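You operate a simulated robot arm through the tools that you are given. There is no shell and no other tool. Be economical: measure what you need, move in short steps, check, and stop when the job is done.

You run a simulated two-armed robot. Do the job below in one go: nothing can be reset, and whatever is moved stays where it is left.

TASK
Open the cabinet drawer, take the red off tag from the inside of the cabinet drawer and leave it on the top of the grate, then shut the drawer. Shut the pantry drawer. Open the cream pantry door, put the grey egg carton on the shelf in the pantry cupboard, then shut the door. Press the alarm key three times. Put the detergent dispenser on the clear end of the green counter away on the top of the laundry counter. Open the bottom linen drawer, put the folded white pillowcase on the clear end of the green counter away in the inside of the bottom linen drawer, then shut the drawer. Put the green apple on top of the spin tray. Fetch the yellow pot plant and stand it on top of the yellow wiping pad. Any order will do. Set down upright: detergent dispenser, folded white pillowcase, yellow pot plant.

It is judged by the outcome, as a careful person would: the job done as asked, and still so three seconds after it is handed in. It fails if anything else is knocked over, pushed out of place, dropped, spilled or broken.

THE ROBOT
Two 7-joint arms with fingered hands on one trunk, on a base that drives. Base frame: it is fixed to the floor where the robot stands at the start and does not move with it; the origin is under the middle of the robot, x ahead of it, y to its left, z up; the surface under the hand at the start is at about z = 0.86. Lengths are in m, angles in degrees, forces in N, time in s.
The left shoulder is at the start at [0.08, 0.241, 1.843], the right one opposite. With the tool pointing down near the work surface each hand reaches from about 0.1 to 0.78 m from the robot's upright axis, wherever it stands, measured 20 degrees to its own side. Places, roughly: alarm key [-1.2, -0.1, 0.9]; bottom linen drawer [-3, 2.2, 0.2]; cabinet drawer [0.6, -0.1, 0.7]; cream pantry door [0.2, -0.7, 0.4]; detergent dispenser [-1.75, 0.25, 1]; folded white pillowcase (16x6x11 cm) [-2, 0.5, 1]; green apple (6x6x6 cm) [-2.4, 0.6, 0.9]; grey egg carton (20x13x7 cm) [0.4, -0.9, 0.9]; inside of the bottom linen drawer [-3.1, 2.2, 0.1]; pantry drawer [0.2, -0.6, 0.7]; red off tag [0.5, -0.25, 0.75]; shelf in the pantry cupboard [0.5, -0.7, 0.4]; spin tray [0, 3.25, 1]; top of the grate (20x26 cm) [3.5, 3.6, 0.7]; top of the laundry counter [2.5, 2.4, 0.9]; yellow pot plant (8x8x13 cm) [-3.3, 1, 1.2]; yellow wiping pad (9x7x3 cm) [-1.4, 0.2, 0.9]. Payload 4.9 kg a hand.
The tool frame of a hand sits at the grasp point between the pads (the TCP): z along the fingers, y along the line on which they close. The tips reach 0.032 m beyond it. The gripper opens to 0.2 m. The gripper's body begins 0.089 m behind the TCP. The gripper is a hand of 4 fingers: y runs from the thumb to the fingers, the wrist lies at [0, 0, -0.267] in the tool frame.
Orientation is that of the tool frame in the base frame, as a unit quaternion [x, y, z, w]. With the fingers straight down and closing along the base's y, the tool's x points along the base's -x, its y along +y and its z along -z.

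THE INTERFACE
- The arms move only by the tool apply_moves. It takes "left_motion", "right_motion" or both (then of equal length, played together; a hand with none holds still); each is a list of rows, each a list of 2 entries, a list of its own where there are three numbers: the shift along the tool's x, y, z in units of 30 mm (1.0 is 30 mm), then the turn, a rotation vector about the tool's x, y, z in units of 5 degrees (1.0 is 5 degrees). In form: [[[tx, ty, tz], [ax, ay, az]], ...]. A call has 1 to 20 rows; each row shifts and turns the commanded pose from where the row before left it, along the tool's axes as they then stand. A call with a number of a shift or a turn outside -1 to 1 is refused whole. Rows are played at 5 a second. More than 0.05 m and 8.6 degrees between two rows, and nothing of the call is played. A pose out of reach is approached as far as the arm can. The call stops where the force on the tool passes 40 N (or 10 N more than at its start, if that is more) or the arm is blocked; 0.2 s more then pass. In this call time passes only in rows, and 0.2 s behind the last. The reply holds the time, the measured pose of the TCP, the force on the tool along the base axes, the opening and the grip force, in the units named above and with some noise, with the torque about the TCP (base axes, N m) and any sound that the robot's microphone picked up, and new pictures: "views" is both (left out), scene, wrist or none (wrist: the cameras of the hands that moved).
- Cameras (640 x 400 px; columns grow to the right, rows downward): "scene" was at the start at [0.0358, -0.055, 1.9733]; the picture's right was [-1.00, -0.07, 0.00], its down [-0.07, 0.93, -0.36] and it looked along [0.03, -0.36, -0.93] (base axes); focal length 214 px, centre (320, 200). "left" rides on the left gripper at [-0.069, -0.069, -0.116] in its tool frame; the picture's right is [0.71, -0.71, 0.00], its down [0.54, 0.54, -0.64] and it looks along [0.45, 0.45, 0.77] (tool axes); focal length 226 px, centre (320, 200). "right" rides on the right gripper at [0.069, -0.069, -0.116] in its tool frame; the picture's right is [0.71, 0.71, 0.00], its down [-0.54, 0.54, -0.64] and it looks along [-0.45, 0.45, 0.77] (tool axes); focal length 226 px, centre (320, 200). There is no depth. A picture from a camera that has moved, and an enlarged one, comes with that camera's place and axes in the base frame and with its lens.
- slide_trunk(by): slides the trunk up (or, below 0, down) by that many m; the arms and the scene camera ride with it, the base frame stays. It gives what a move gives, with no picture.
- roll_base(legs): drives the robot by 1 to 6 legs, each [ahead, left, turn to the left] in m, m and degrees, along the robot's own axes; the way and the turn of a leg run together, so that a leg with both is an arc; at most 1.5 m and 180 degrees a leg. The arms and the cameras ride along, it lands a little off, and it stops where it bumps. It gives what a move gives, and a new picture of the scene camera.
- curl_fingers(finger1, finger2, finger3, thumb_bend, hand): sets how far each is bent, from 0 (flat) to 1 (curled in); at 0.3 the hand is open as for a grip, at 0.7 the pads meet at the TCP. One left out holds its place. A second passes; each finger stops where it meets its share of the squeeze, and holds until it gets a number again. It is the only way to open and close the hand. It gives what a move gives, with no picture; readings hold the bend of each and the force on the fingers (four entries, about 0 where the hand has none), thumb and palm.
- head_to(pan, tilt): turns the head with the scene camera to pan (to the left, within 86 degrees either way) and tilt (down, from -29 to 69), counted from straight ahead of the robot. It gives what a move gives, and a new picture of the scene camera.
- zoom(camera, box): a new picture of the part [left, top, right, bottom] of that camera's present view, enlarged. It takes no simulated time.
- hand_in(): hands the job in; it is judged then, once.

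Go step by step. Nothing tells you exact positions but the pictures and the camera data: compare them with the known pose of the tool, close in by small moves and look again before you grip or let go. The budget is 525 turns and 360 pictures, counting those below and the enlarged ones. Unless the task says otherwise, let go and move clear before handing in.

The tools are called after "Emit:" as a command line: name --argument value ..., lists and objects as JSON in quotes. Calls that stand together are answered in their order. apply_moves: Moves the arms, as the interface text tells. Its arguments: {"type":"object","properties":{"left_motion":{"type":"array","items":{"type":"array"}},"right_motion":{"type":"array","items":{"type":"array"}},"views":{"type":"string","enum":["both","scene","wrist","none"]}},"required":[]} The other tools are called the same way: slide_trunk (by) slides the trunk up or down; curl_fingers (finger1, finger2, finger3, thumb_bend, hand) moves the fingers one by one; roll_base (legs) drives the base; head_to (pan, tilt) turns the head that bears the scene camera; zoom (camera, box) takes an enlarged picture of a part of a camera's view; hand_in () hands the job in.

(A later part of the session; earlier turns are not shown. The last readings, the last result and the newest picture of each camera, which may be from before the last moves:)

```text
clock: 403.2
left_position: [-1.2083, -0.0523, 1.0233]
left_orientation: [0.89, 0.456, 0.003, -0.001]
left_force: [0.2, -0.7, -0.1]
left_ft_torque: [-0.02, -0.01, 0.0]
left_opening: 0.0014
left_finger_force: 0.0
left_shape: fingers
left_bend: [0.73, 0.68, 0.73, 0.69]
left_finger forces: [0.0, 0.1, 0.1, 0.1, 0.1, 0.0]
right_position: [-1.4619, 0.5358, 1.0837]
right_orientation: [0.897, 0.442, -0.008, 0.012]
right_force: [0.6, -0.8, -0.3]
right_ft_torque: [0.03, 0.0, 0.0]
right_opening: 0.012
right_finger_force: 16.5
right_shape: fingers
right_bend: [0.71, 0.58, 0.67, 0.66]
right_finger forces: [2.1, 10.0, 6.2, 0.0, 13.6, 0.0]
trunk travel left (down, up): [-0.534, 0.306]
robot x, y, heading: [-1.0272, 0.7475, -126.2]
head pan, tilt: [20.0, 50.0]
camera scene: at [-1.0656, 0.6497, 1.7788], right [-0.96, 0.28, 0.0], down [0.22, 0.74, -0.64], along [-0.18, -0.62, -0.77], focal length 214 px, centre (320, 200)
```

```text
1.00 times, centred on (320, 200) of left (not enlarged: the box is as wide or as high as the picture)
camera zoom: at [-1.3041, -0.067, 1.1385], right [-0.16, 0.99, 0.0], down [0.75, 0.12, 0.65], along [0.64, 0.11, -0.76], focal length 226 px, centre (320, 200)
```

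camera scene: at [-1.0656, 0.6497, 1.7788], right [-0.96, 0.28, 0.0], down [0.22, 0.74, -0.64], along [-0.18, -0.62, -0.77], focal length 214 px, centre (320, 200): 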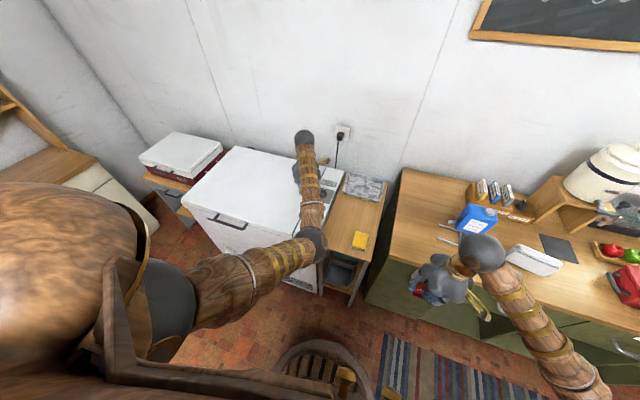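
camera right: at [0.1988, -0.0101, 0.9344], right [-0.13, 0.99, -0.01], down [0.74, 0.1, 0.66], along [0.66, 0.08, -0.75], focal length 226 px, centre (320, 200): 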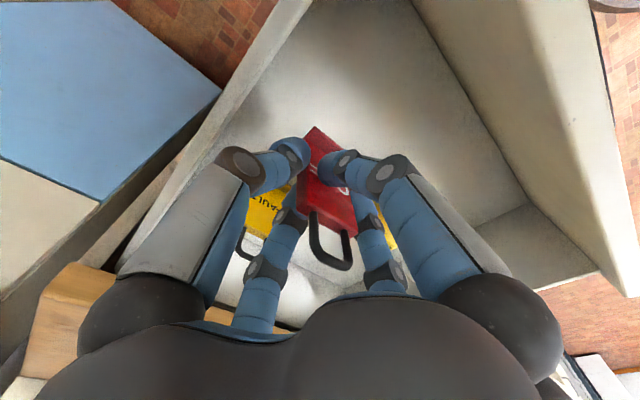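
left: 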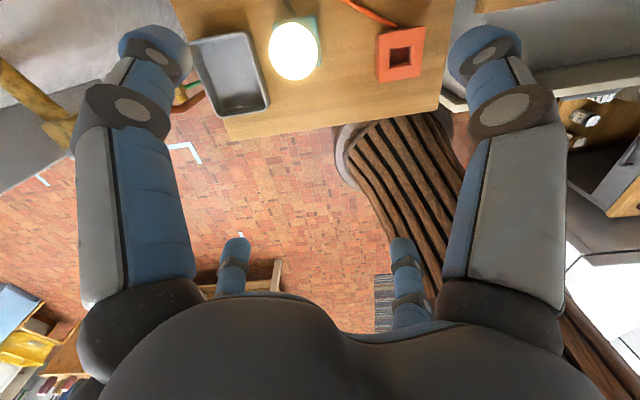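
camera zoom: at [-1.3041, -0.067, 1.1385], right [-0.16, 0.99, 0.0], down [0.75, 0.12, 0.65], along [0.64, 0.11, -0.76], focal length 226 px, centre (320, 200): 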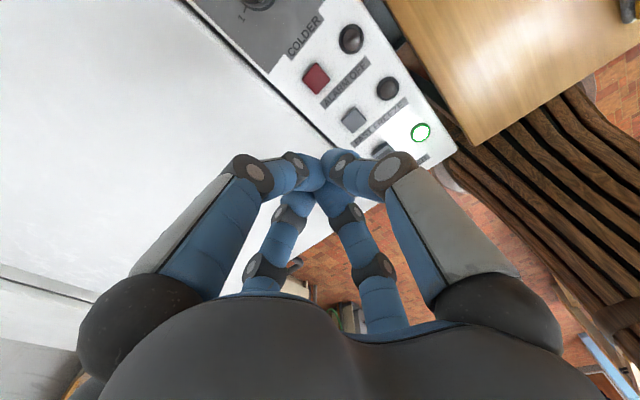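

Emit:
curl_fingers --hand "left" --finger1 0.4 --finger2 0.4 --finger3 0.4 --thumb_bend 0.4

Emit:
curl_fingers --hand "left" --finger1 1.0

Emit:
curl_fingers --hand "left" --finger2 0.69 --thumb_bend 0.69

Emit:
apply_moves --left_motion '[[[-0.55, -0.48, 0], [0, 0, 0]], [[-0.52, -0.47, 0], [0, 0, 0]], [[0, 0, 0.9], [0, 0, 0]], [[0, 0, 0.9], [0, 0, 0]]]' --views "wrist"

```text
clock: 404.2
left_position: [-1.2086, -0.0511, 1.024]
left_orientation: [0.89, 0.455, 0.003, -0.001]
left_force: [-0.1, 0.0, 0.6]
left_ft_torque: [0.01, 0.0, 0.02]
left_opening: 0.1051
left_finger_force: 0.1
left_shape: fingers
left_bend: [0.4, 0.4, 0.4, 0.4]
left_finger forces: [0.0, 0.0, 0.0, 0.1, 0.0, 0.0]
right_position: [-1.4618, 0.5363, 1.0823]
right_orientation: [0.897, 0.443, -0.007, 0.013]
right_force: [0.6, -0.4, -0.9]
right_ft_torque: [0.01, 0.01, -0.04]
right_opening: 0.0116
right_finger_force: 16.2
right_shape: fingers
right_bend: [0.71, 0.58, 0.67, 0.66]
right_finger forces: [2.2, 10.0, 6.3, 0.1, 13.5, 0.1]
trunk travel left (down, up): [-0.534, 0.306]
robot x, y, heading: [-1.0276, 0.7471, -126.7]
head pan, tilt: [20.0, 50.0]
```

```text
clock: 405.2
left_position: [-1.2083, -0.0521, 1.0229]
left_orientation: [0.89, 0.455, 0.003, -0.001]
left_force: [0.1, -0.8, -0.7]
left_ft_torque: [0.02, 0.02, -0.02]
left_opening: 0.1003
left_finger_force: 0.0
left_shape: fingers
left_bend: [1.0, 0.4, 0.4, 0.4]
left_finger forces: [0.1, 0.1, 0.0, 0.0, 0.0, 0.1]
right_position: [-1.4612, 0.5355, 1.0824]
right_orientation: [0.897, 0.442, -0.007, 0.012]
right_force: [0.3, -0.2, -1.1]
right_ft_torque: [0.0, 0.0, 0.0]
right_opening: 0.0118
right_finger_force: 15.6
right_shape: fingers
right_bend: [0.71, 0.58, 0.67, 0.66]
right_finger forces: [2.1, 9.9, 6.2, 0.1, 13.5, 0.0]
trunk travel left (down, up): [-0.534, 0.306]
robot x, y, heading: [-1.0284, 0.7514, -126.2]
head pan, tilt: [20.0, 50.0]
```

```text
clock: 406.2
left_position: [-1.2084, -0.052, 1.0227]
left_orientation: [0.891, 0.455, 0.003, -0.001]
left_force: [0.4, 0.3, -0.7]
left_ft_torque: [0.01, 0.01, 0.01]
left_opening: 0.0574
left_finger_force: 0.1
left_shape: fingers
left_bend: [1.0, 0.69, 0.4, 0.69]
left_finger forces: [0.1, 0.1, 0.0, 0.1, 0.1, 0.0]
right_position: [-1.4624, 0.5347, 1.083]
right_orientation: [0.897, 0.442, -0.007, 0.012]
right_force: [0.7, 0.6, -1.0]
right_ft_torque: [0.0, -0.02, 0.01]
right_opening: 0.0118
right_finger_force: 15.7
right_shape: fingers
right_bend: [0.71, 0.58, 0.67, 0.66]
right_finger forces: [2.1, 10.0, 6.2, 0.0, 13.6, 0.0]
trunk travel left (down, up): [-0.534, 0.306]
robot x, y, heading: [-1.0327, 0.7472, -126.3]
head pan, tilt: [20.0, 50.0]
```

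```text
clock: 407.2
left_position: [-1.2495, -0.0615, 0.9687]
left_orientation: [0.89, 0.456, 0.003, -0.001]
left_force: [-1.0, 0.1, 0.0]
left_ft_torque: [0.01, 0.01, -0.04]
left_opening: 0.0574
left_finger_force: 0.1
left_shape: fingers
left_bend: [1.0, 0.69, 0.4, 0.69]
left_finger forces: [0.0, 0.0, 0.1, 0.0, 0.0, 0.0]
right_position: [-1.462, 0.5355, 1.0819]
right_orientation: [0.896, 0.443, -0.008, 0.013]
right_force: [0.0, 0.0, -0.5]
right_ft_torque: [-0.01, 0.02, -0.02]
right_opening: 0.0118
right_finger_force: 16.0
right_shape: fingers
right_bend: [0.71, 0.58, 0.67, 0.66]
right_finger forces: [2.1, 9.9, 6.3, 0.1, 13.7, 0.0]
trunk travel left (down, up): [-0.534, 0.306]
robot x, y, heading: [-1.029, 0.7468, -126.4]
head pan, tilt: [20.0, 50.0]
camera left: at [-1.3454, -0.0765, 1.0845], right [-0.16, 0.99, 0.01], down [0.75, 0.12, 0.65], along [0.64, 0.11, -0.76], focal length 226 px, centre (320, 200)
```

left: 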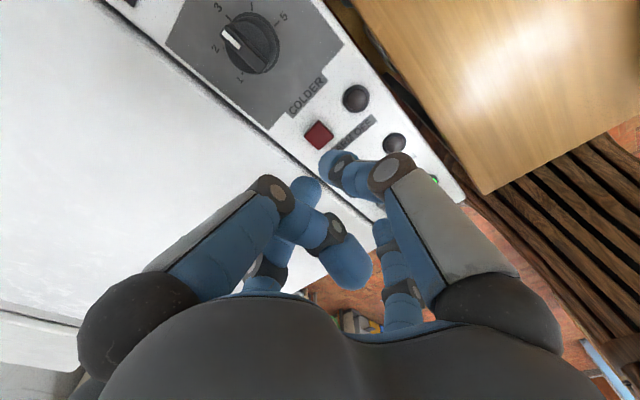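

Emit:
apply_moves --left_motion '[[[-0.17, -0.17, 0.3], [0, 0, 0]], [[0, 0, 0.3], [0, 0, 0]], [[0, 0, 0.3], [0, 0, 0]], [[0, 0, 0.3], [0, 0, 0]], [[0, 0, 0.15], [0, 0, 0]], [[0, 0, 0.15], [0, 0, 0]]]' --views "wrist"

```text
clock: 408.6
left_position: [-1.2578, -0.0614, 0.9238]
left_orientation: [0.89, 0.456, 0.002, -0.002]
left_force: [-0.7, 0.9, 0.1]
left_ft_torque: [0.03, 0.04, 0.0]
left_opening: 0.0574
left_finger_force: 0.0
left_shape: fingers
left_bend: [1.0, 0.69, 0.4, 0.69]
left_finger forces: [0.0, 0.1, 0.0, 0.0, 0.1, 0.0]
right_position: [-1.4623, 0.5345, 1.0833]
right_orientation: [0.897, 0.443, -0.008, 0.012]
right_force: [0.0, -0.1, -0.5]
right_ft_torque: [-0.02, -0.01, -0.02]
right_opening: 0.0117
right_finger_force: 16.6
right_shape: fingers
right_bend: [0.71, 0.58, 0.67, 0.66]
right_finger forces: [2.1, 10.1, 6.2, 0.1, 13.6, 0.1]
trunk travel left (down, up): [-0.534, 0.306]
robot x, y, heading: [-1.0279, 0.7457, -126.2]
head pan, tilt: [20.0, 50.0]
camera left: at [-1.353, -0.0767, 1.0392], right [-0.16, 0.99, 0.0], down [0.75, 0.12, 0.65], along [0.64, 0.11, -0.76], focal length 226 px, centre (320, 200)
```

left: 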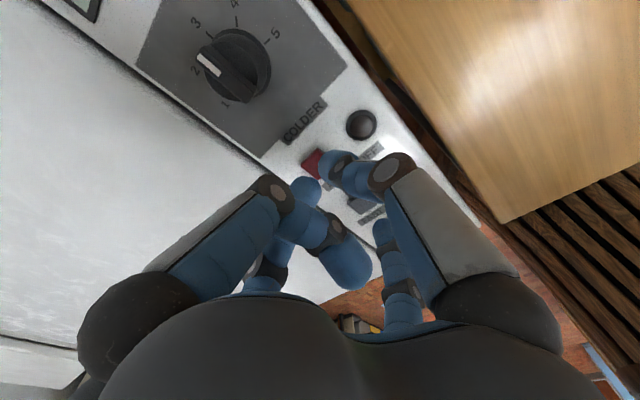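

Emit:
apply_moves --left_motion '[[[-0.07, -0.07, 0.15], [0, 0, 0]], [[0, 0, 0.15], [0, 0, 0]], [[0, 0, 0.12], [0, 0, 0]], [[0, 0, 0.12], [0, 0, 0]], [[0, 0, 0.12], [0, 0, 0]], [[0, 0, 0.12], [0, 0, 0]]]' --views "wrist"

```text
clock: 410.0
left_position: [-1.2595, -0.0621, 0.9001]
left_orientation: [0.89, 0.455, 0.003, -0.001]
left_force: [-0.5, -0.3, 0.1]
left_ft_torque: [-0.01, -0.02, 0.03]
left_opening: 0.0572
left_finger_force: 0.1
left_shape: fingers
left_bend: [1.0, 0.69, 0.4, 0.69]
left_finger forces: [0.0, 0.0, 0.3, 0.0, 0.0, 0.0]
right_position: [-1.462, 0.5358, 1.0839]
right_orientation: [0.897, 0.442, -0.008, 0.013]
right_force: [-0.7, -0.8, 0.2]
right_ft_torque: [0.0, 0.0, -0.06]
right_opening: 0.0117
right_finger_force: 15.9
right_shape: fingers
right_bend: [0.71, 0.58, 0.67, 0.66]
right_finger forces: [2.1, 9.9, 6.2, 0.0, 13.6, 0.0]
trunk travel left (down, up): [-0.534, 0.306]
robot x, y, heading: [-1.0256, 0.7465, -126.4]
head pan, tilt: [20.0, 50.0]
camera left: at [-1.3556, -0.0776, 1.0159], right [-0.16, 0.99, 0.0], down [0.75, 0.12, 0.65], along [0.64, 0.11, -0.76], focal length 226 px, centre (320, 200)
```

left: 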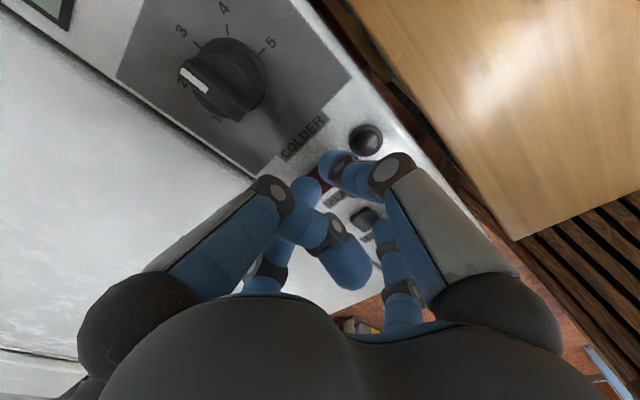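

Finger 3 is near the FAST FREEZE key; I lift and straighten it away first.

Emit:
apply_moves --left_motion '[[[0, 0, -0.7], [0, 0, 0]], [[0, 0, -0.7], [0, 0, 0]]]' --views "none"

Emit:
curl_fingers --hand "left" --finger3 0.0

Emit:
zoom --camera "left" --box '[0, 0, 640, 400]'

```text
clock: 410.6
left_position: [-1.2604, -0.0628, 0.943]
left_orientation: [0.89, 0.456, 0.003, -0.002]
left_force: [0.0, 0.5, 0.3]
left_ft_torque: [0.03, -0.01, -0.04]
left_opening: 0.0572
left_finger_force: 0.1
left_shape: fingers
left_bend: [1.0, 0.69, 0.4, 0.69]
left_finger forces: [0.0, 0.0, 0.0, 0.0, 0.1, 0.0]
right_position: [-1.4621, 0.5357, 1.0836]
right_orientation: [0.896, 0.443, -0.008, 0.012]
right_force: [-0.5, -0.5, 0.1]
right_ft_torque: [0.04, 0.01, 0.01]
right_opening: 0.0118
right_finger_force: 15.8
right_shape: fingers
right_bend: [0.71, 0.58, 0.67, 0.66]
right_finger forces: [2.1, 10.0, 6.1, 0.0, 13.6, 0.0]
trunk travel left (down, up): [-0.534, 0.306]
robot x, y, heading: [-1.0296, 0.7495, -126.3]
head pan, tilt: [20.0, 50.0]
```

```text
clock: 411.6
left_position: [-1.2606, -0.0631, 0.9426]
left_orientation: [0.89, 0.455, 0.003, -0.001]
left_force: [-0.4, -0.4, -0.3]
left_ft_torque: [0.01, 0.0, 0.01]
left_opening: 0.0573
left_finger_force: 0.0
left_shape: fingers
left_bend: [1.0, 0.69, 0.01, 0.69]
left_finger forces: [0.0, 0.0, 0.1, 0.0, 0.0, 0.1]
right_position: [-1.4618, 0.5365, 1.083]
right_orientation: [0.896, 0.443, -0.008, 0.013]
right_force: [-0.2, -0.3, -0.7]
right_ft_torque: [0.02, -0.01, 0.01]
right_opening: 0.0118
right_finger_force: 15.5
right_shape: fingers
right_bend: [0.71, 0.58, 0.67, 0.66]
right_finger forces: [2.1, 10.0, 6.2, 0.0, 13.6, 0.0]
trunk travel left (down, up): [-0.534, 0.306]
robot x, y, heading: [-1.0285, 0.7488, -126.5]
head pan, tilt: [20.0, 50.0]
```

```text
1.00 times, centred on (320, 200) of left (not enlarged: the box is as wide or as high as the picture)
camera zoom: at [-1.3559, -0.078, 1.0582], right [-0.16, 0.99, 0.0], down [0.75, 0.12, 0.65], along [0.64, 0.11, -0.76], focal length 226 px, centre (320, 200)
```

zoom: 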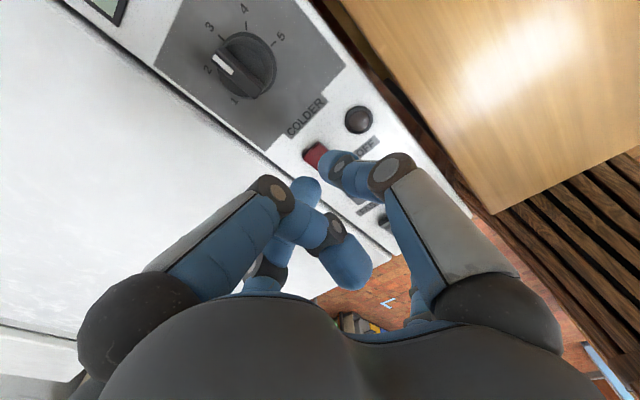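

Emit:
apply_moves --left_motion '[[[0.1, 0.2, 0.5], [0, 0, 0]], [[0, 0, 0.5], [0, 0, 0]], [[0, 0, 0.4], [0, 0, 0]], [[0, 0, 0.12], [0, 0, 0]], [[0, 0, 0.12], [0, 0, 0]], [[0, 0, 0.12], [0, 0, 0]], [[0, 0, 0.12], [0, 0, 0]], [[0, 0, 0.12], [0, 0, 0]], [[0, 0, 0.12], [0, 0, 0]]]' --views "wrist"

```text
clock: 413.7
left_position: [-1.2574, -0.0646, 0.8873]
left_orientation: [0.891, 0.454, -0.001, 0.001]
left_force: [1.4, 8.6, 29.2]
left_ft_torque: [0.4, 0.04, 0.01]
left_opening: 0.0553
left_finger_force: 15.5
left_shape: fingers
left_bend: [1.0, 0.71, 0.01, 0.71]
left_finger forces: [0.1, 11.6, 0.0, 0.0, 19.7, 0.0]
right_position: [-1.4605, 0.538, 1.0841]
right_orientation: [0.897, 0.442, -0.007, 0.014]
right_force: [0.1, -1.3, -0.3]
right_ft_torque: [0.01, 0.02, 0.02]
right_opening: 0.0116
right_finger_force: 16.4
right_shape: fingers
right_bend: [0.71, 0.58, 0.67, 0.66]
right_finger forces: [2.0, 10.0, 6.2, 0.0, 13.6, 0.1]
trunk travel left (down, up): [-0.534, 0.306]
robot x, y, heading: [-1.0282, 0.746, -126.2]
head pan, tilt: [20.0, 50.0]
heard: click
stopped in row 9 (left hand): the force on the tool passed its limit at 40 N (the readings are from after the stop); the commanded pose is now the measured one
camera left: at [-1.3522, -0.0787, 1.0039], right [-0.16, 0.99, 0.0], down [0.76, 0.12, 0.64], along [0.63, 0.1, -0.77], focal length 226 px, centre (320, 200)
```

left: 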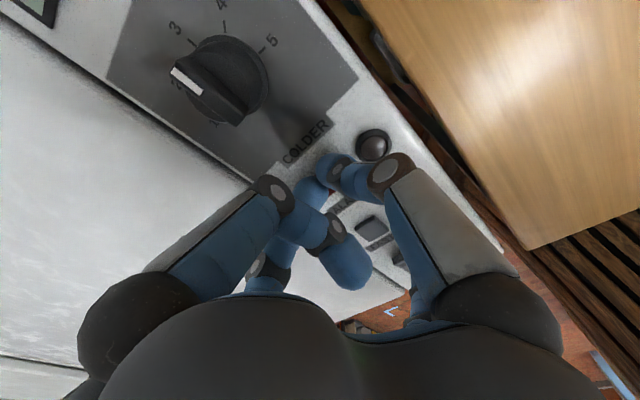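

Click heard: press one. Two more.

Emit:
apply_moves --left_motion '[[[0, 0, -0.5], [0, 0, 0]], [[0, 0, -0.5], [0, 0, 0]], [[0, 0, 0], [0, 0, 0]], [[0, 0, 0.4], [0, 0, 0]], [[0, 0, 0.3], [0, 0, 0]], [[0, 0, 0.12], [0, 0, 0]], [[0, 0, 0.12], [0, 0, 0]], [[0, 0, 0.12], [0, 0, 0]], [[0, 0, 0.12], [0, 0, 0]]]' --views "none"

Emit:
apply_moves --left_motion '[[[0, 0, -0.5], [0, 0, 0]], [[0, 0, -0.5], [0, 0, 0]], [[0, 0, 0], [0, 0, 0]]]' --views "none"

```text
clock: 415.6
left_position: [-1.2604, -0.0669, 0.8877]
left_orientation: [0.891, 0.454, -0.005, 0.001]
left_force: [1.3, 8.1, 30.5]
left_ft_torque: [0.48, 0.03, -0.01]
left_opening: 0.0553
left_finger_force: 15.9
left_shape: fingers
left_bend: [1.0, 0.71, 0.01, 0.71]
left_finger forces: [0.0, 11.7, 0.0, 0.0, 20.0, 0.0]
right_position: [-1.4617, 0.5382, 1.0842]
right_orientation: [0.897, 0.441, -0.008, 0.013]
right_force: [-0.8, -0.5, -0.8]
right_ft_torque: [0.06, -0.01, -0.01]
right_opening: 0.0116
right_finger_force: 15.9
right_shape: fingers
right_bend: [0.71, 0.58, 0.67, 0.66]
right_finger forces: [2.2, 10.0, 6.2, 0.1, 13.6, 0.0]
trunk travel left (down, up): [-0.534, 0.306]
robot x, y, heading: [-1.0276, 0.7435, -126.4]
head pan, tilt: [20.0, 50.0]
heard: click
stopped in row 9 (left hand): the force on the tool passed its limit at 44 N (the readings are from after the stop); the commanded pose is now the measured one
```

```text
clock: 416.4
left_position: [-1.2593, -0.0662, 0.9137]
left_orientation: [0.891, 0.454, -0.003, 0.0]
left_force: [0.6, 1.1, 0.2]
left_ft_torque: [-0.02, 0.03, 0.02]
left_opening: 0.0571
left_finger_force: 0.0
left_shape: fingers
left_bend: [1.0, 0.69, 0.01, 0.69]
left_finger forces: [0.0, 0.0, 0.0, 0.0, 0.0, 0.0]
right_position: [-1.4618, 0.5358, 1.0838]
right_orientation: [0.897, 0.441, -0.007, 0.013]
right_force: [-1.0, 0.2, 0.9]
right_ft_torque: [0.01, -0.01, 0.02]
right_opening: 0.0118
right_finger_force: 15.5
right_shape: fingers
right_bend: [0.71, 0.58, 0.67, 0.66]
right_finger forces: [2.1, 10.0, 6.2, 0.0, 13.7, 0.0]
trunk travel left (down, up): [-0.534, 0.306]
robot x, y, heading: [-1.0266, 0.7465, -126.3]
head pan, tilt: [20.0, 50.0]
```

Emit:
apply_moves --left_motion '[[[0, 0, 0.4], [0, 0, 0]], [[0, 0, 0.3], [0, 0, 0]], [[0, 0, 0.12], [0, 0, 0]], [[0, 0, 0.12], [0, 0, 0]], [[0, 0, 0.12], [0, 0, 0]], [[0, 0, 0.12], [0, 0, 0]]]' --views "none"

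Emit:
apply_moves --left_motion '[[[0, 0, -0.5], [0, 0, 0]], [[0, 0, -1], [0, 0, 0]], [[0, 0, -1], [0, 0, 0]], [[0, 0, -1], [0, 0, 0]], [[0, 0, -1], [0, 0, 0]]]' --views "wrist"

```text
clock: 417.8
left_position: [-1.2621, -0.0683, 0.887]
left_orientation: [0.891, 0.455, -0.008, 0.004]
left_force: [2.2, 8.7, 30.7]
left_ft_torque: [0.51, -0.04, 0.0]
left_opening: 0.0552
left_finger_force: 16.3
left_shape: fingers
left_bend: [1.0, 0.71, 0.01, 0.71]
left_finger forces: [0.0, 11.9, 0.0, 0.1, 20.7, 0.0]
right_position: [-1.4617, 0.5384, 1.0838]
right_orientation: [0.897, 0.441, -0.009, 0.013]
right_force: [-0.4, -0.4, 0.4]
right_ft_torque: [-0.02, 0.0, 0.0]
right_opening: 0.0117
right_finger_force: 15.9
right_shape: fingers
right_bend: [0.71, 0.58, 0.67, 0.66]
right_finger forces: [2.2, 10.0, 6.2, 0.0, 13.6, 0.0]
trunk travel left (down, up): [-0.534, 0.306]
robot x, y, heading: [-1.0304, 0.748, -126.5]
head pan, tilt: [20.0, 50.0]
heard: click
stopped in row 6 (left hand): the force on the tool passed its limit at 43 N (the readings are from after the stop); the commanded pose is now the measured one
```

```text
clock: 419.0
left_position: [-1.2607, -0.068, 1.0181]
left_orientation: [0.891, 0.454, -0.006, 0.002]
left_force: [0.0, 0.0, 0.1]
left_ft_torque: [-0.01, 0.0, -0.01]
left_opening: 0.0571
left_finger_force: 0.1
left_shape: fingers
left_bend: [1.0, 0.69, 0.01, 0.69]
left_finger forces: [0.0, 0.1, 0.0, 0.0, 0.0, 0.0]
right_position: [-1.4625, 0.536, 1.0828]
right_orientation: [0.897, 0.441, -0.007, 0.013]
right_force: [-0.1, 1.1, -0.4]
right_ft_torque: [-0.03, -0.01, -0.03]
right_opening: 0.0116
right_finger_force: 16.2
right_shape: fingers
right_bend: [0.71, 0.58, 0.67, 0.66]
right_finger forces: [2.2, 10.0, 6.2, 0.0, 13.6, 0.1]
trunk travel left (down, up): [-0.534, 0.306]
robot x, y, heading: [-1.0249, 0.7483, -126.7]
head pan, tilt: [20.0, 50.0]
camera left: at [-1.3547, -0.0812, 1.135], right [-0.16, 0.99, -0.01], down [0.76, 0.12, 0.64], along [0.63, 0.09, -0.77], focal length 226 px, centre (320, 200)
```

left: 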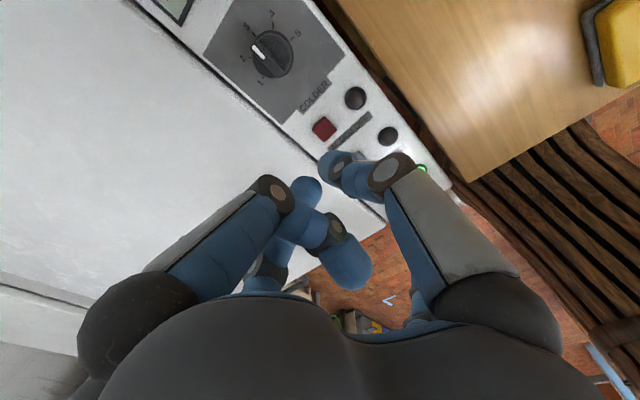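

Three clicks. Next the pot plant: it stands at the far right of the window sill. I pull the left hand back and drive along the counter to look.

Emit:
apply_moves --left_motion '[[[1, 0, 0], [0, 0, 0]], [[1, 0, 0], [0, 0, 0]], [[1, 0, 0], [0, 0, 0]], [[1, 0, 0], [0, 0, 0]], [[1, 0, 0], [0, 0, 0]], [[1, 0, 0], [0, 0, 0]], [[1, 0, 0], [0, 0, 0]], [[1, 0, 0], [0, 0, 0]], [[1, 0, 0], [0, 0, 0]], [[1, 0, 0], [0, 0, 0]], [[1, 0, 0], [0, 0, 0]], [[1, 0, 0], [0, 0, 0]], [[1, 0, 0], [0, 0, 0]], [[1, 0, 0], [0, 0, 0]], [[1, 0, 0], [0, 0, 0]]]' --views "none"

Emit:
roll_base --legs '[[-0.1, -1.2, 0]]'

Emit:
head_to --pan -35 --tilt 35

```text
clock: 422.2
left_position: [-0.9966, 0.2969, 1.0135]
left_orientation: [0.892, 0.453, -0.006, 0.002]
left_force: [0.9, 0.9, 0.9]
left_ft_torque: [-0.01, 0.02, 0.03]
left_opening: 0.0571
left_finger_force: 0.2
left_shape: fingers
left_bend: [1.0, 0.69, 0.01, 0.69]
left_finger forces: [0.0, 0.0, 0.0, 0.1, 0.0, 0.1]
right_position: [-1.4632, 0.5376, 1.0823]
right_orientation: [0.898, 0.441, -0.008, 0.013]
right_force: [-0.1, -0.6, 0.3]
right_ft_torque: [-0.01, -0.03, -0.01]
right_opening: 0.0117
right_finger_force: 16.2
right_shape: fingers
right_bend: [0.71, 0.58, 0.67, 0.66]
right_finger forces: [2.2, 10.0, 6.2, 0.0, 13.6, 0.0]
trunk travel left (down, up): [-0.534, 0.306]
robot x, y, heading: [-1.0269, 0.7469, -126.7]
head pan, tilt: [20.0, 50.0]
```

```text
clock: 428.3
left_position: [-1.9028, 1.092, 1.0121]
left_orientation: [0.893, 0.45, -0.005, 0.002]
left_force: [-0.5, -0.1, 0.5]
left_ft_torque: [0.01, -0.02, -0.01]
left_opening: 0.0572
left_finger_force: 0.1
left_shape: fingers
left_bend: [1.0, 0.69, 0.01, 0.69]
left_finger forces: [0.0, 0.0, 0.0, 0.0, 0.0, 0.0]
right_position: [-2.3668, 1.3352, 1.0837]
right_orientation: [0.899, 0.437, -0.007, 0.013]
right_force: [-1.2, 0.3, -0.1]
right_ft_torque: [0.0, 0.01, 0.02]
right_opening: 0.0117
right_finger_force: 16.0
right_shape: fingers
right_bend: [0.71, 0.58, 0.67, 0.66]
right_finger forces: [2.2, 10.1, 6.2, 0.0, 13.6, 0.0]
trunk travel left (down, up): [-0.534, 0.306]
robot x, y, heading: [-1.9336, 1.541, -126.9]
head pan, tilt: [20.0, 50.0]
camera scene: at [-1.9693, 1.4459, 1.7788], right [-0.96, 0.29, 0.0], down [0.22, 0.73, -0.64], along [-0.19, -0.61, -0.77], focal length 214 px, centre (320, 200)
```

scene: 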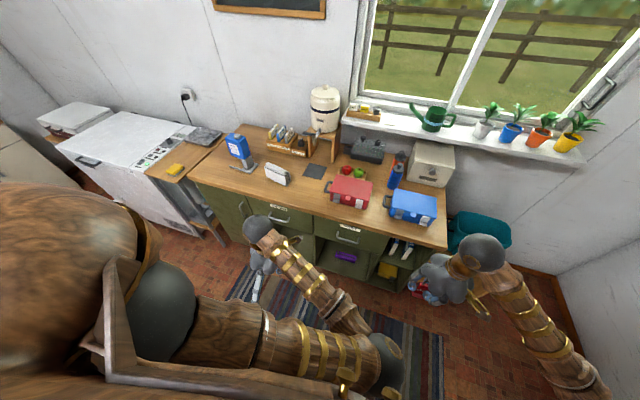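

```text
clock: 429.5
left_position: [-1.9021, 1.0911, 1.0123]
left_orientation: [0.893, 0.451, -0.005, 0.003]
left_force: [0.4, -0.7, -0.4]
left_ft_torque: [-0.01, 0.0, 0.04]
left_opening: 0.0572
left_finger_force: 0.1
left_shape: fingers
left_bend: [1.0, 0.69, 0.01, 0.69]
left_finger forces: [0.1, 0.1, 0.0, 0.1, 0.1, 0.1]
right_position: [-2.3674, 1.3351, 1.0836]
right_orientation: [0.899, 0.438, -0.006, 0.013]
right_force: [-0.6, 0.5, -0.2]
right_ft_torque: [0.01, -0.01, -0.02]
right_opening: 0.0119
right_finger_force: 16.0
right_shape: fingers
right_bend: [0.71, 0.58, 0.67, 0.66]
right_finger forces: [2.2, 10.1, 6.2, 0.1, 13.6, 0.0]
trunk travel left (down, up): [-0.534, 0.306]
robot x, y, heading: [-1.9321, 1.5439, -126.7]
head pan, tilt: [-35.0, 35.0]
camera scene: at [-2.0311, 1.4925, 1.8005], right [-0.31, 0.95, 0.0], down [0.55, 0.18, -0.82], along [-0.78, -0.26, -0.57], focal length 214 px, centre (320, 200)
```

scene: 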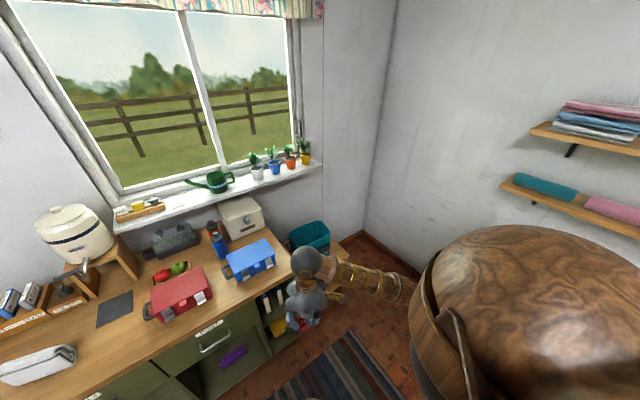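

The yellow pot is the rightmost on the sill. I drive to stand right in front of it, beside the counter end.

Emit:
roll_base --legs '[[0, -0.75, 0], [0.5, 0, 0]]'

Emit:
curl_fingers --hand "left" --finger1 0.4 --finger2 0.48 --thumb_bend 0.48

Emit:
apply_moves --left_motion '[[[0, -0.7, -0.9], [0, -1, 0]], [[0, -0.7, -0.9], [0, -1, 0]], [[0, -0.7, -0.9], [0, -1, 0]], [[0, -0.7, -0.9], [0, -1, 0]], [[0, -0.7, -0.9], [0, -1, 0]], [[0, -0.7, -0.9], [0, -1, 0]], [[0, -0.7, -0.9], [0, -1, 0]], [[0, -0.7, -0.9], [0, 0, 0]], [[0, -0.7, -0.9], [0, 0, 0]], [[0, -0.7, -0.5], [0, 0, 0]]]' --views "none"

Emit:
head_to --pan 0 --tilt 40

```text
clock: 436.1
left_position: [-2.7999, 1.1416, 1.0142]
left_orientation: [0.893, 0.45, -0.006, 0.002]
left_force: [0.9, 0.5, -0.6]
left_ft_torque: [-0.01, 0.0, 0.01]
left_opening: 0.0574
left_finger_force: 0.1
left_shape: fingers
left_bend: [1.0, 0.69, 0.01, 0.69]
left_finger forces: [0.0, 0.0, 0.0, 0.1, 0.0, 0.0]
right_position: [-3.2652, 1.3862, 1.0843]
right_orientation: [0.899, 0.437, -0.007, 0.013]
right_force: [0.0, -0.3, 0.3]
right_ft_torque: [0.03, -0.02, 0.0]
right_opening: 0.0117
right_finger_force: 15.8
right_shape: fingers
right_bend: [0.71, 0.58, 0.67, 0.66]
right_finger forces: [2.3, 10.1, 6.1, 0.1, 13.7, 0.0]
trunk travel left (down, up): [-0.534, 0.306]
robot x, y, heading: [-2.8295, 1.5904, -127.0]
head pan, tilt: [-35.0, 35.0]
camera scene: at [-2.9286, 1.5429, 1.8007], right [-0.31, 0.95, 0.0], down [0.55, 0.18, -0.82], along [-0.78, -0.25, -0.57], focal length 214 px, centre (320, 200)
```

scene: 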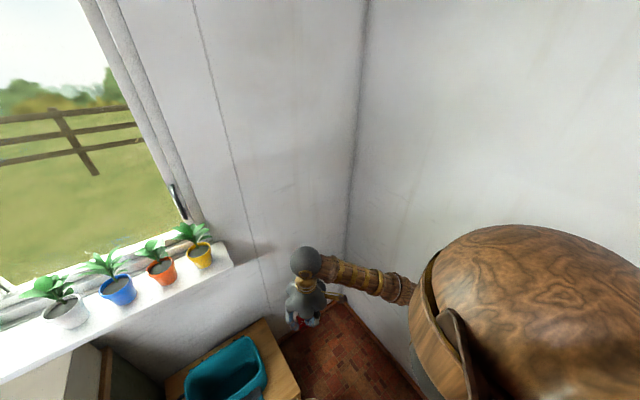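

```text
clock: 437.1
left_position: [-2.8002, 1.1411, 1.0117]
left_orientation: [0.893, 0.449, -0.006, 0.002]
left_force: [-0.3, -0.3, 0.5]
left_ft_torque: [-0.01, 0.0, 0.03]
left_opening: 0.0916
left_finger_force: 0.0
left_shape: fingers
left_bend: [0.4, 0.48, 0.01, 0.48]
left_finger forces: [0.1, 0.1, 0.0, 0.1, 0.0, 0.1]
right_position: [-3.2659, 1.3859, 1.0828]
right_orientation: [0.899, 0.437, -0.006, 0.013]
right_force: [0.3, -0.2, -1.0]
right_ft_torque: [0.02, 0.01, -0.03]
right_opening: 0.0118
right_finger_force: 16.0
right_shape: fingers
right_bend: [0.71, 0.58, 0.67, 0.66]
right_finger forces: [2.2, 10.1, 6.2, 0.0, 13.6, 0.0]
trunk travel left (down, up): [-0.534, 0.306]
robot x, y, heading: [-2.8272, 1.5924, -126.9]
head pan, tilt: [-35.0, 35.0]
```

```text
clock: 439.4
left_position: [-2.9938, 1.1747, 1.0902]
left_orientation: [0.856, 0.391, -0.253, 0.227]
left_force: [-1.0, -0.1, 0.1]
left_ft_torque: [0.05, -0.06, 0.0]
left_opening: 0.0919
left_finger_force: 0.1
left_shape: fingers
left_bend: [0.4, 0.48, 0.01, 0.48]
left_finger forces: [0.0, 0.0, 0.0, 0.0, 0.0, 0.0]
left hand out of reach, approached as far as the arm can: row 1, 2, 3, 4, 5, 6, 7, 8, 9
right_position: [-3.2686, 1.382, 1.0805]
right_orientation: [0.9, 0.437, -0.005, 0.013]
right_force: [-1.2, -0.1, 0.1]
right_ft_torque: [0.04, -0.03, 0.02]
right_opening: 0.0117
right_finger_force: 15.7
right_shape: fingers
right_bend: [0.71, 0.58, 0.67, 0.66]
right_finger forces: [2.3, 10.2, 6.2, 0.0, 13.5, 0.0]
trunk travel left (down, up): [-0.534, 0.306]
robot x, y, heading: [-2.8268, 1.5935, -126.9]
head pan, tilt: [-35.0, 35.0]
stopped in row 10 (left hand): the arm was blocked; the commanded pose is now the measured one
```

```text
clock: 440.4
left_position: [-2.9891, 1.1775, 1.0905]
left_orientation: [0.854, 0.392, -0.255, 0.228]
left_force: [-0.2, 0.1, 0.6]
left_ft_torque: [0.02, 0.0, 0.04]
left_opening: 0.0919
left_finger_force: 0.2
left_shape: fingers
left_bend: [0.4, 0.48, 0.01, 0.48]
left_finger forces: [0.1, 0.0, 0.0, 0.0, 0.0, 0.1]
right_position: [-3.2638, 1.3862, 1.0832]
right_orientation: [0.899, 0.438, -0.007, 0.013]
right_force: [-1.0, 0.0, -1.0]
right_ft_torque: [0.01, 0.03, 0.0]
right_opening: 0.0115
right_finger_force: 15.8
right_shape: fingers
right_bend: [0.71, 0.58, 0.67, 0.66]
right_finger forces: [2.3, 10.1, 6.3, 0.0, 13.6, 0.1]
trunk travel left (down, up): [-0.534, 0.306]
robot x, y, heading: [-2.8256, 1.5913, -126.8]
head pan, tilt: [0.0, 40.0]
camera scene: at [-2.8955, 1.502, 1.793], right [-0.8, 0.6, 0.0], down [0.39, 0.51, -0.77], along [-0.46, -0.61, -0.64], focal length 214 px, centre (320, 200)
```

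scene: 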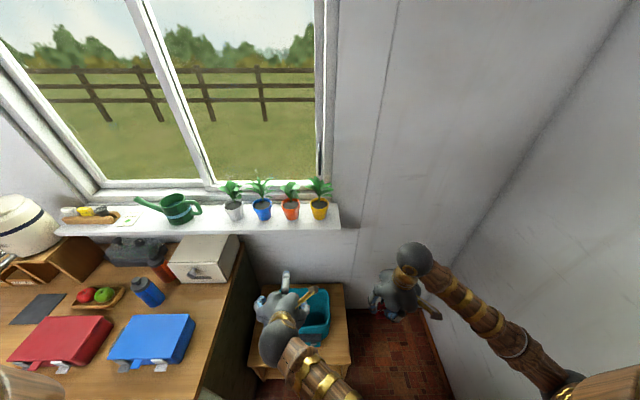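

Emit:
apply_moves --left_motion '[[[-0.5, -0.5, -0.8], [0, 0, 0]], [[-0.5, -0.5, -0.8], [0, 0, 0]], [[-0.5, -0.5, -0.8], [0, 0, 0]], [[-0.5, -0.5, -0.8], [0, 0, 0]], [[-0.5, -0.5, -0.8], [0, 0, 0]]]' --views "wrist"

```text
clock: 441.0
left_position: [-2.9732, 1.139, 1.1223]
left_orientation: [0.849, 0.348, -0.233, 0.323]
left_force: [-0.5, 0.2, -0.4]
left_ft_torque: [0.0, -0.01, -0.02]
left_opening: 0.0918
left_finger_force: 0.1
left_shape: fingers
left_bend: [0.4, 0.48, 0.01, 0.48]
left_finger forces: [0.0, 0.0, 0.0, 0.0, 0.0, 0.1]
left hand out of reach, approached as far as the arm can: row 1, 2
right_position: [-3.2641, 1.3851, 1.0834]
right_orientation: [0.899, 0.438, -0.006, 0.013]
right_force: [0.0, 0.4, -0.1]
right_ft_torque: [0.05, 0.02, 0.02]
right_opening: 0.0117
right_finger_force: 16.0
right_shape: fingers
right_bend: [0.71, 0.58, 0.67, 0.66]
right_finger forces: [2.3, 10.1, 6.2, 0.0, 13.6, 0.0]
trunk travel left (down, up): [-0.534, 0.306]
robot x, y, heading: [-2.829, 1.5917, -126.8]
head pan, tilt: [0.0, 40.0]
stopped in row 2 (left hand): the arm was blocked; the commanded pose is now the measured one
camera left: at [-3.0482, 1.2301, 1.2181], right [-0.06, 0.7, -0.71], down [0.86, 0.4, 0.31], along [0.5, -0.59, -0.63], focal length 226 px, centre (320, 200)
```

left: 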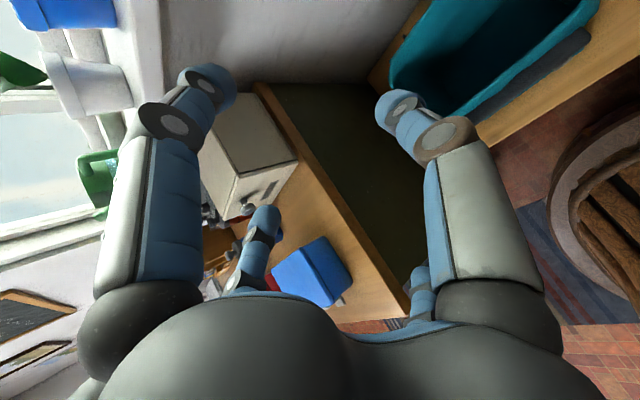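

The arm is cramped that close. I back off 22 cm, raise the trunk, straighten the hand and reach out instead.

Emit:
slide_trunk --by 0.15

Emit:
roll_base --legs '[[-0.22, 0, 0]]'

Emit:
apply_moves --left_motion '[[[-0.65, 0, 0.7], [0.7, 0, 0.71]], [[-0.65, 0, 0.7], [0.7, 0, 0.71]], [[-0.65, 0, 0.7], [0.7, 0, 0.71]], [[-0.65, 0, 0.7], [0.7, 0, 0.71]], [[-0.65, 0, 0.7], [0.3, 0, 0.3]]]' --views "wrist"

```text
clock: 442.7
left_position: [-2.9735, 1.1398, 1.2727]
left_orientation: [0.848, 0.349, -0.232, 0.323]
left_force: [0.3, -0.2, 0.0]
left_ft_torque: [0.0, 0.01, 0.01]
left_opening: 0.0919
left_finger_force: 0.1
left_shape: fingers
left_bend: [0.4, 0.48, 0.01, 0.48]
left_finger forces: [0.1, 0.0, 0.0, 0.0, 0.0, 0.1]
right_position: [-3.2649, 1.3852, 1.2318]
right_orientation: [0.899, 0.437, -0.005, 0.012]
right_force: [0.0, -0.2, -0.4]
right_ft_torque: [-0.05, 0.0, 0.0]
right_opening: 0.0119
right_finger_force: 16.2
right_shape: fingers
right_bend: [0.71, 0.58, 0.67, 0.66]
right_finger forces: [2.4, 10.2, 6.1, 0.1, 13.6, 0.0]
trunk travel left (down, up): [-0.684, 0.156]
robot x, y, heading: [-2.8254, 1.5917, -126.6]
head pan, tilt: [0.0, 40.0]
```

```text
clock: 444.4
left_position: [-2.8447, 1.3111, 1.2716]
left_orientation: [0.85, 0.348, -0.232, 0.321]
left_force: [-0.4, -0.9, 0.5]
left_ft_torque: [0.04, 0.01, 0.03]
left_opening: 0.0917
left_finger_force: 0.1
left_shape: fingers
left_bend: [0.4, 0.48, 0.01, 0.48]
left_finger forces: [0.0, 0.0, 0.0, 0.0, 0.0, 0.0]
right_position: [-3.1351, 1.5571, 1.2302]
right_orientation: [0.9, 0.436, -0.005, 0.012]
right_force: [0.0, -1.4, -0.9]
right_ft_torque: [0.02, -0.03, 0.0]
right_opening: 0.0119
right_finger_force: 16.1
right_shape: fingers
right_bend: [0.71, 0.58, 0.67, 0.66]
right_finger forces: [2.3, 10.2, 6.2, 0.1, 13.5, 0.0]
trunk travel left (down, up): [-0.684, 0.156]
robot x, y, heading: [-2.6993, 1.7656, -126.9]
head pan, tilt: [0.0, 40.0]
camera scene: at [-2.7681, 1.6723, 1.9425], right [-0.8, 0.6, 0.0], down [0.39, 0.52, -0.76], along [-0.46, -0.61, -0.65], focal length 214 px, centre (320, 200)
```

scene: 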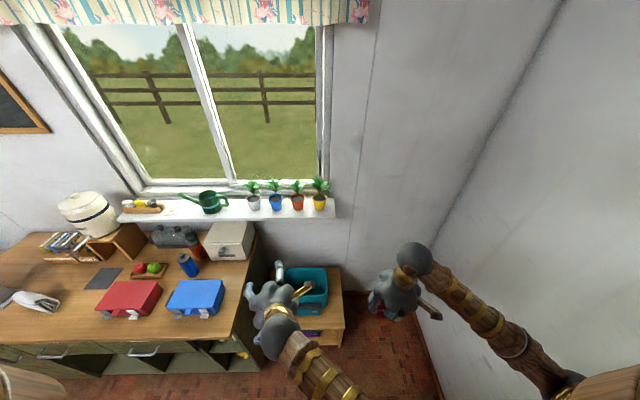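

```text
clock: 445.6
left_position: [-2.9417, 1.2122, 1.2497]
left_orientation: [0.925, 0.194, -0.231, 0.232]
left_force: [0.7, 0.0, 0.6]
left_ft_torque: [-0.02, 0.02, 0.0]
left_opening: 0.092
left_finger_force: 0.0
left_shape: fingers
left_bend: [0.4, 0.48, 0.01, 0.48]
left_finger forces: [0.0, 0.0, 0.0, 0.0, 0.0, 0.0]
right_position: [-3.1328, 1.5604, 1.2331]
right_orientation: [0.899, 0.437, -0.005, 0.012]
right_force: [0.4, -0.1, 0.2]
right_ft_torque: [0.02, -0.03, -0.05]
right_opening: 0.0115
right_finger_force: 16.3
right_shape: fingers
right_bend: [0.71, 0.58, 0.67, 0.66]
right_finger forces: [2.4, 10.0, 6.2, 0.0, 13.6, 0.0]
trunk travel left (down, up): [-0.684, 0.156]
robot x, y, heading: [-2.6955, 1.7672, -126.8]
head pan, tilt: [0.0, 40.0]
camera left: at [-2.9892, 1.3125, 1.3538], right [0.25, 0.76, -0.61], down [0.91, 0.03, 0.41], along [0.33, -0.65, -0.68], focal length 226 px, centre (320, 200)
```

left: 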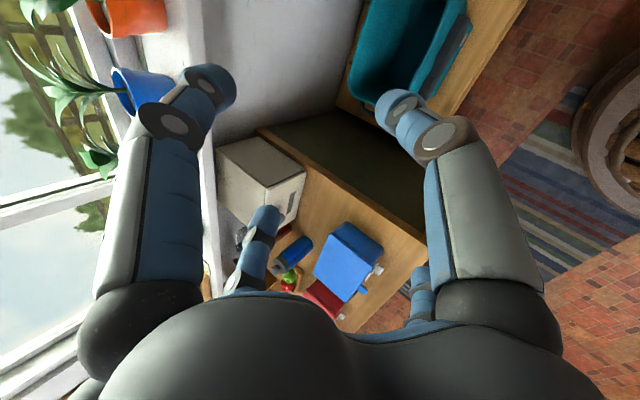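

Emit:
zoom --camera "scene" --box '[270, 160, 370, 230]'

```text
5.71 times, centred on (320, 195) of scene
camera zoom: at [-2.766, 1.6749, 1.9428], right [-0.8, 0.6, 0.0], down [0.39, 0.52, -0.76], along [-0.46, -0.61, -0.64], focal length 1226 px, centre (320, 229)
```

zoom: 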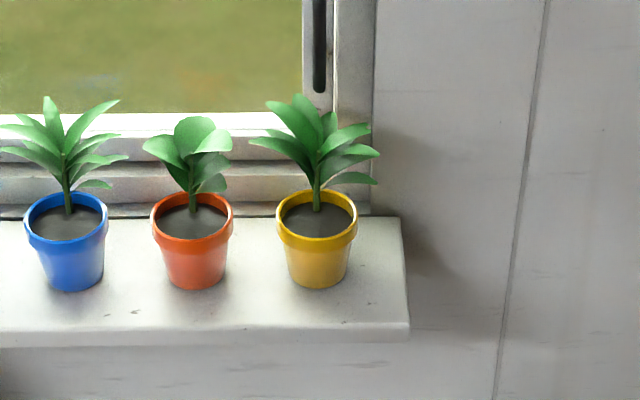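

Measured: pot rim about z 1.21 at L −1.19. I unroll and level the hand to about 30° down, pointing at the pot.

Emit:
curl_fingers --hand "left" --finger1 1.0

Emit:
apply_moves --left_motion '[[[0, 0, 0], [0, 0, -1]], [[0, 0, 0], [0, 0, -1]], [[0, 0, 0], [0, 0, -1]], [[0, 0, 0], [0, 0, -1]], [[0, 0, 0], [0, 0, -1]], [[0, 0, 0], [0, 0, -1]], [[0, 0, 0], [0, 0, -0.6]], [[0, 0, 0], [0, -1, 0]], [[0, 0, 0], [0, -1, 0]], [[0, 0, 0], [0, -1, 0]], [[0, 0, 0], [0, -1, 0]], [[0, 0, 0], [0, -0.4, 0]]]' --views "none"

Emit:
apply_moves --left_motion '[[[-0.45, -0.44, 0.88], [0, 0, 0]], [[-0.45, -0.44, 0.88], [0, 0, 0]], [[-0.45, -0.44, 0.88], [0, 0, 0]], [[-0.45, -0.44, 0.88], [0, 0, 0]], [[-0.45, -0.44, 0.88], [0, 0, 0]], [[-0.45, -0.44, 0.88], [0, 0, 0]], [[-0.45, -0.44, 0.88], [0, 0, 0]]]' --views "wrist"

```text
clock: 446.6
left_position: [-2.9384, 1.2147, 1.2519]
left_orientation: [0.924, 0.194, -0.231, 0.234]
left_force: [0.0, -0.2, 0.5]
left_ft_torque: [-0.01, 0.03, -0.01]
left_opening: 0.0877
left_finger_force: 0.0
left_shape: fingers
left_bend: [1.0, 0.48, 0.01, 0.48]
left_finger forces: [0.0, 0.1, 0.0, 0.1, 0.0, 0.0]
right_position: [-3.1307, 1.5624, 1.2333]
right_orientation: [0.899, 0.437, -0.008, 0.013]
right_force: [0.2, 0.0, 0.3]
right_ft_torque: [0.0, 0.02, 0.05]
right_opening: 0.0117
right_finger_force: 15.5
right_shape: fingers
right_bend: [0.71, 0.58, 0.67, 0.66]
right_finger forces: [2.2, 10.1, 6.2, 0.0, 13.5, 0.0]
trunk travel left (down, up): [-0.684, 0.156]
robot x, y, heading: [-2.6964, 1.7699, -127.1]
head pan, tilt: [0.0, 40.0]
```

```text
clock: 449.2
left_position: [-2.9393, 1.2162, 1.2519]
left_orientation: [0.76, 0.41, -0.443, 0.241]
left_force: [-0.3, 0.4, 0.3]
left_ft_torque: [0.01, 0.06, 0.01]
left_opening: 0.0877
left_finger_force: 0.1
left_shape: fingers
left_bend: [1.0, 0.48, 0.01, 0.48]
left_finger forces: [0.0, 0.0, 0.0, 0.0, 0.0, 0.0]
right_position: [-3.1314, 1.5624, 1.2334]
right_orientation: [0.899, 0.437, -0.007, 0.013]
right_force: [-0.4, 0.1, -0.1]
right_ft_torque: [-0.02, 0.01, -0.03]
right_opening: 0.0113
right_finger_force: 15.8
right_shape: fingers
right_bend: [0.71, 0.58, 0.67, 0.66]
right_finger forces: [2.3, 10.2, 6.2, 0.0, 13.6, 0.1]
trunk travel left (down, up): [-0.684, 0.156]
robot x, y, heading: [-2.6999, 1.7683, -127.1]
head pan, tilt: [0.0, 40.0]
```

```text
clock: 450.8
left_position: [-3.131, 1.09, 1.2411]
left_orientation: [0.761, 0.41, -0.441, 0.241]
left_force: [0.2, -0.4, -0.4]
left_ft_torque: [0.01, 0.0, -0.01]
left_opening: 0.088
left_finger_force: 0.0
left_shape: fingers
left_bend: [1.0, 0.48, 0.01, 0.48]
left_finger forces: [0.0, 0.1, 0.0, 0.0, 0.0, 0.0]
right_position: [-3.1326, 1.561, 1.2324]
right_orientation: [0.9, 0.437, -0.006, 0.013]
right_force: [-0.4, -0.6, -0.4]
right_ft_torque: [0.02, 0.0, -0.01]
right_opening: 0.0118
right_finger_force: 15.9
right_shape: fingers
right_bend: [0.71, 0.58, 0.67, 0.66]
right_finger forces: [2.3, 10.1, 6.3, 0.1, 13.6, 0.1]
trunk travel left (down, up): [-0.684, 0.156]
robot x, y, heading: [-2.6947, 1.7665, -126.8]
head pan, tilt: [0.0, 40.0]
camera left: at [-3.1515, 1.1845, 1.3583], right [-0.4, 0.68, -0.62], down [0.91, 0.4, -0.15], along [0.14, -0.62, -0.77], focal length 226 px, centre (320, 200)
```

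left: 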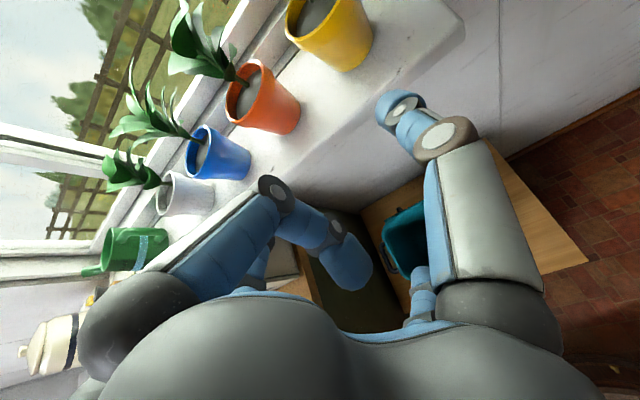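

Emit:
curl_fingers --hand "left" --finger2 0.52 --thumb_bend 0.47

Emit:
apply_moves --left_motion '[[[0, -0.75, 0], [0, 0, 0]], [[0, -0.75, 0], [0, 0, 0]], [[0, -0.75, 0], [0, 0, 0]], [[-0.158, 0, 0.824], [0, 0, 0]], [[-0.158, 0, 0.824], [0, 0, 0]], [[-0.158, 0, 0.824], [0, 0, 0]], [[-0.158, 0, 0.824], [0, 0, 0]], [[-0.158, 0, 0.824], [0, 0, 0]]]' --views "both"

```text
clock: 451.8
left_position: [-3.1309, 1.092, 1.2428]
left_orientation: [0.76, 0.41, -0.442, 0.242]
left_force: [-0.2, 0.2, 0.6]
left_ft_torque: [0.03, -0.01, 0.02]
left_opening: 0.0893
left_finger_force: 0.1
left_shape: fingers
left_bend: [1.0, 0.52, 0.01, 0.47]
left_finger forces: [0.0, 0.0, 0.1, 0.1, 0.1, 0.0]
right_position: [-3.1316, 1.5615, 1.2338]
right_orientation: [0.899, 0.437, -0.008, 0.013]
right_force: [0.3, -0.8, 0.5]
right_ft_torque: [0.01, 0.01, -0.01]
right_opening: 0.0114
right_finger_force: 16.8
right_shape: fingers
right_bend: [0.71, 0.58, 0.67, 0.66]
right_finger forces: [2.3, 10.1, 6.1, 0.0, 13.6, 0.0]
trunk travel left (down, up): [-0.684, 0.156]
robot x, y, heading: [-2.6984, 1.7682, -126.9]
head pan, tilt: [0.0, 40.0]
```

```text
clock: 453.6
left_position: [-3.2528, 1.0257, 1.2001]
left_orientation: [0.761, 0.411, -0.441, 0.241]
left_force: [-0.5, 0.2, 0.0]
left_ft_torque: [0.0, 0.0, 0.01]
left_opening: 0.0894
left_finger_force: 0.0
left_shape: fingers
left_bend: [1.0, 0.52, 0.01, 0.47]
left_finger forces: [0.1, 0.0, 0.0, 0.0, 0.0, 0.1]
right_position: [-3.1328, 1.5598, 1.2316]
right_orientation: [0.899, 0.437, -0.006, 0.013]
right_force: [0.7, -0.9, -0.5]
right_ft_torque: [0.03, 0.0, -0.01]
right_opening: 0.0113
right_finger_force: 16.2
right_shape: fingers
right_bend: [0.71, 0.58, 0.67, 0.66]
right_finger forces: [2.3, 10.3, 6.1, 0.0, 13.6, 0.0]
trunk travel left (down, up): [-0.684, 0.156]
robot x, y, heading: [-2.6938, 1.7681, -127.0]
head pan, tilt: [0.0, 40.0]
camera scene: at [-2.7646, 1.6748, 1.9428], right [-0.8, 0.6, 0.0], down [0.39, 0.52, -0.76], along [-0.46, -0.61, -0.64], focal length 214 px, centre (320, 200)
camera left: at [-3.273, 1.1206, 1.3173], right [-0.4, 0.68, -0.62], down [0.91, 0.4, -0.15], along [0.14, -0.62, -0.77], focal length 226 px, centre (320, 200)
```

scene: 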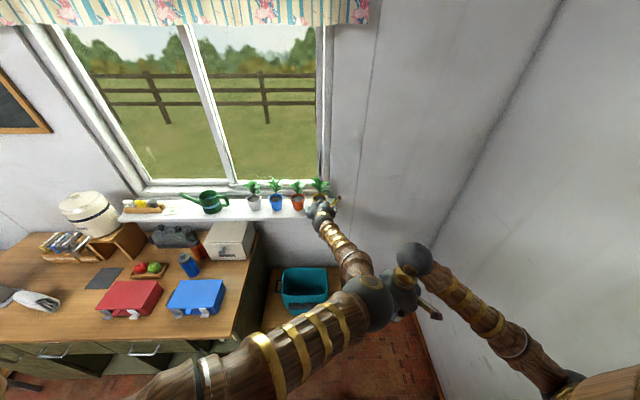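
left: 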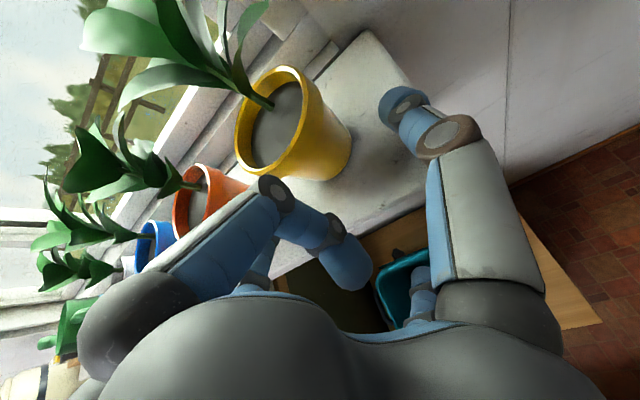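

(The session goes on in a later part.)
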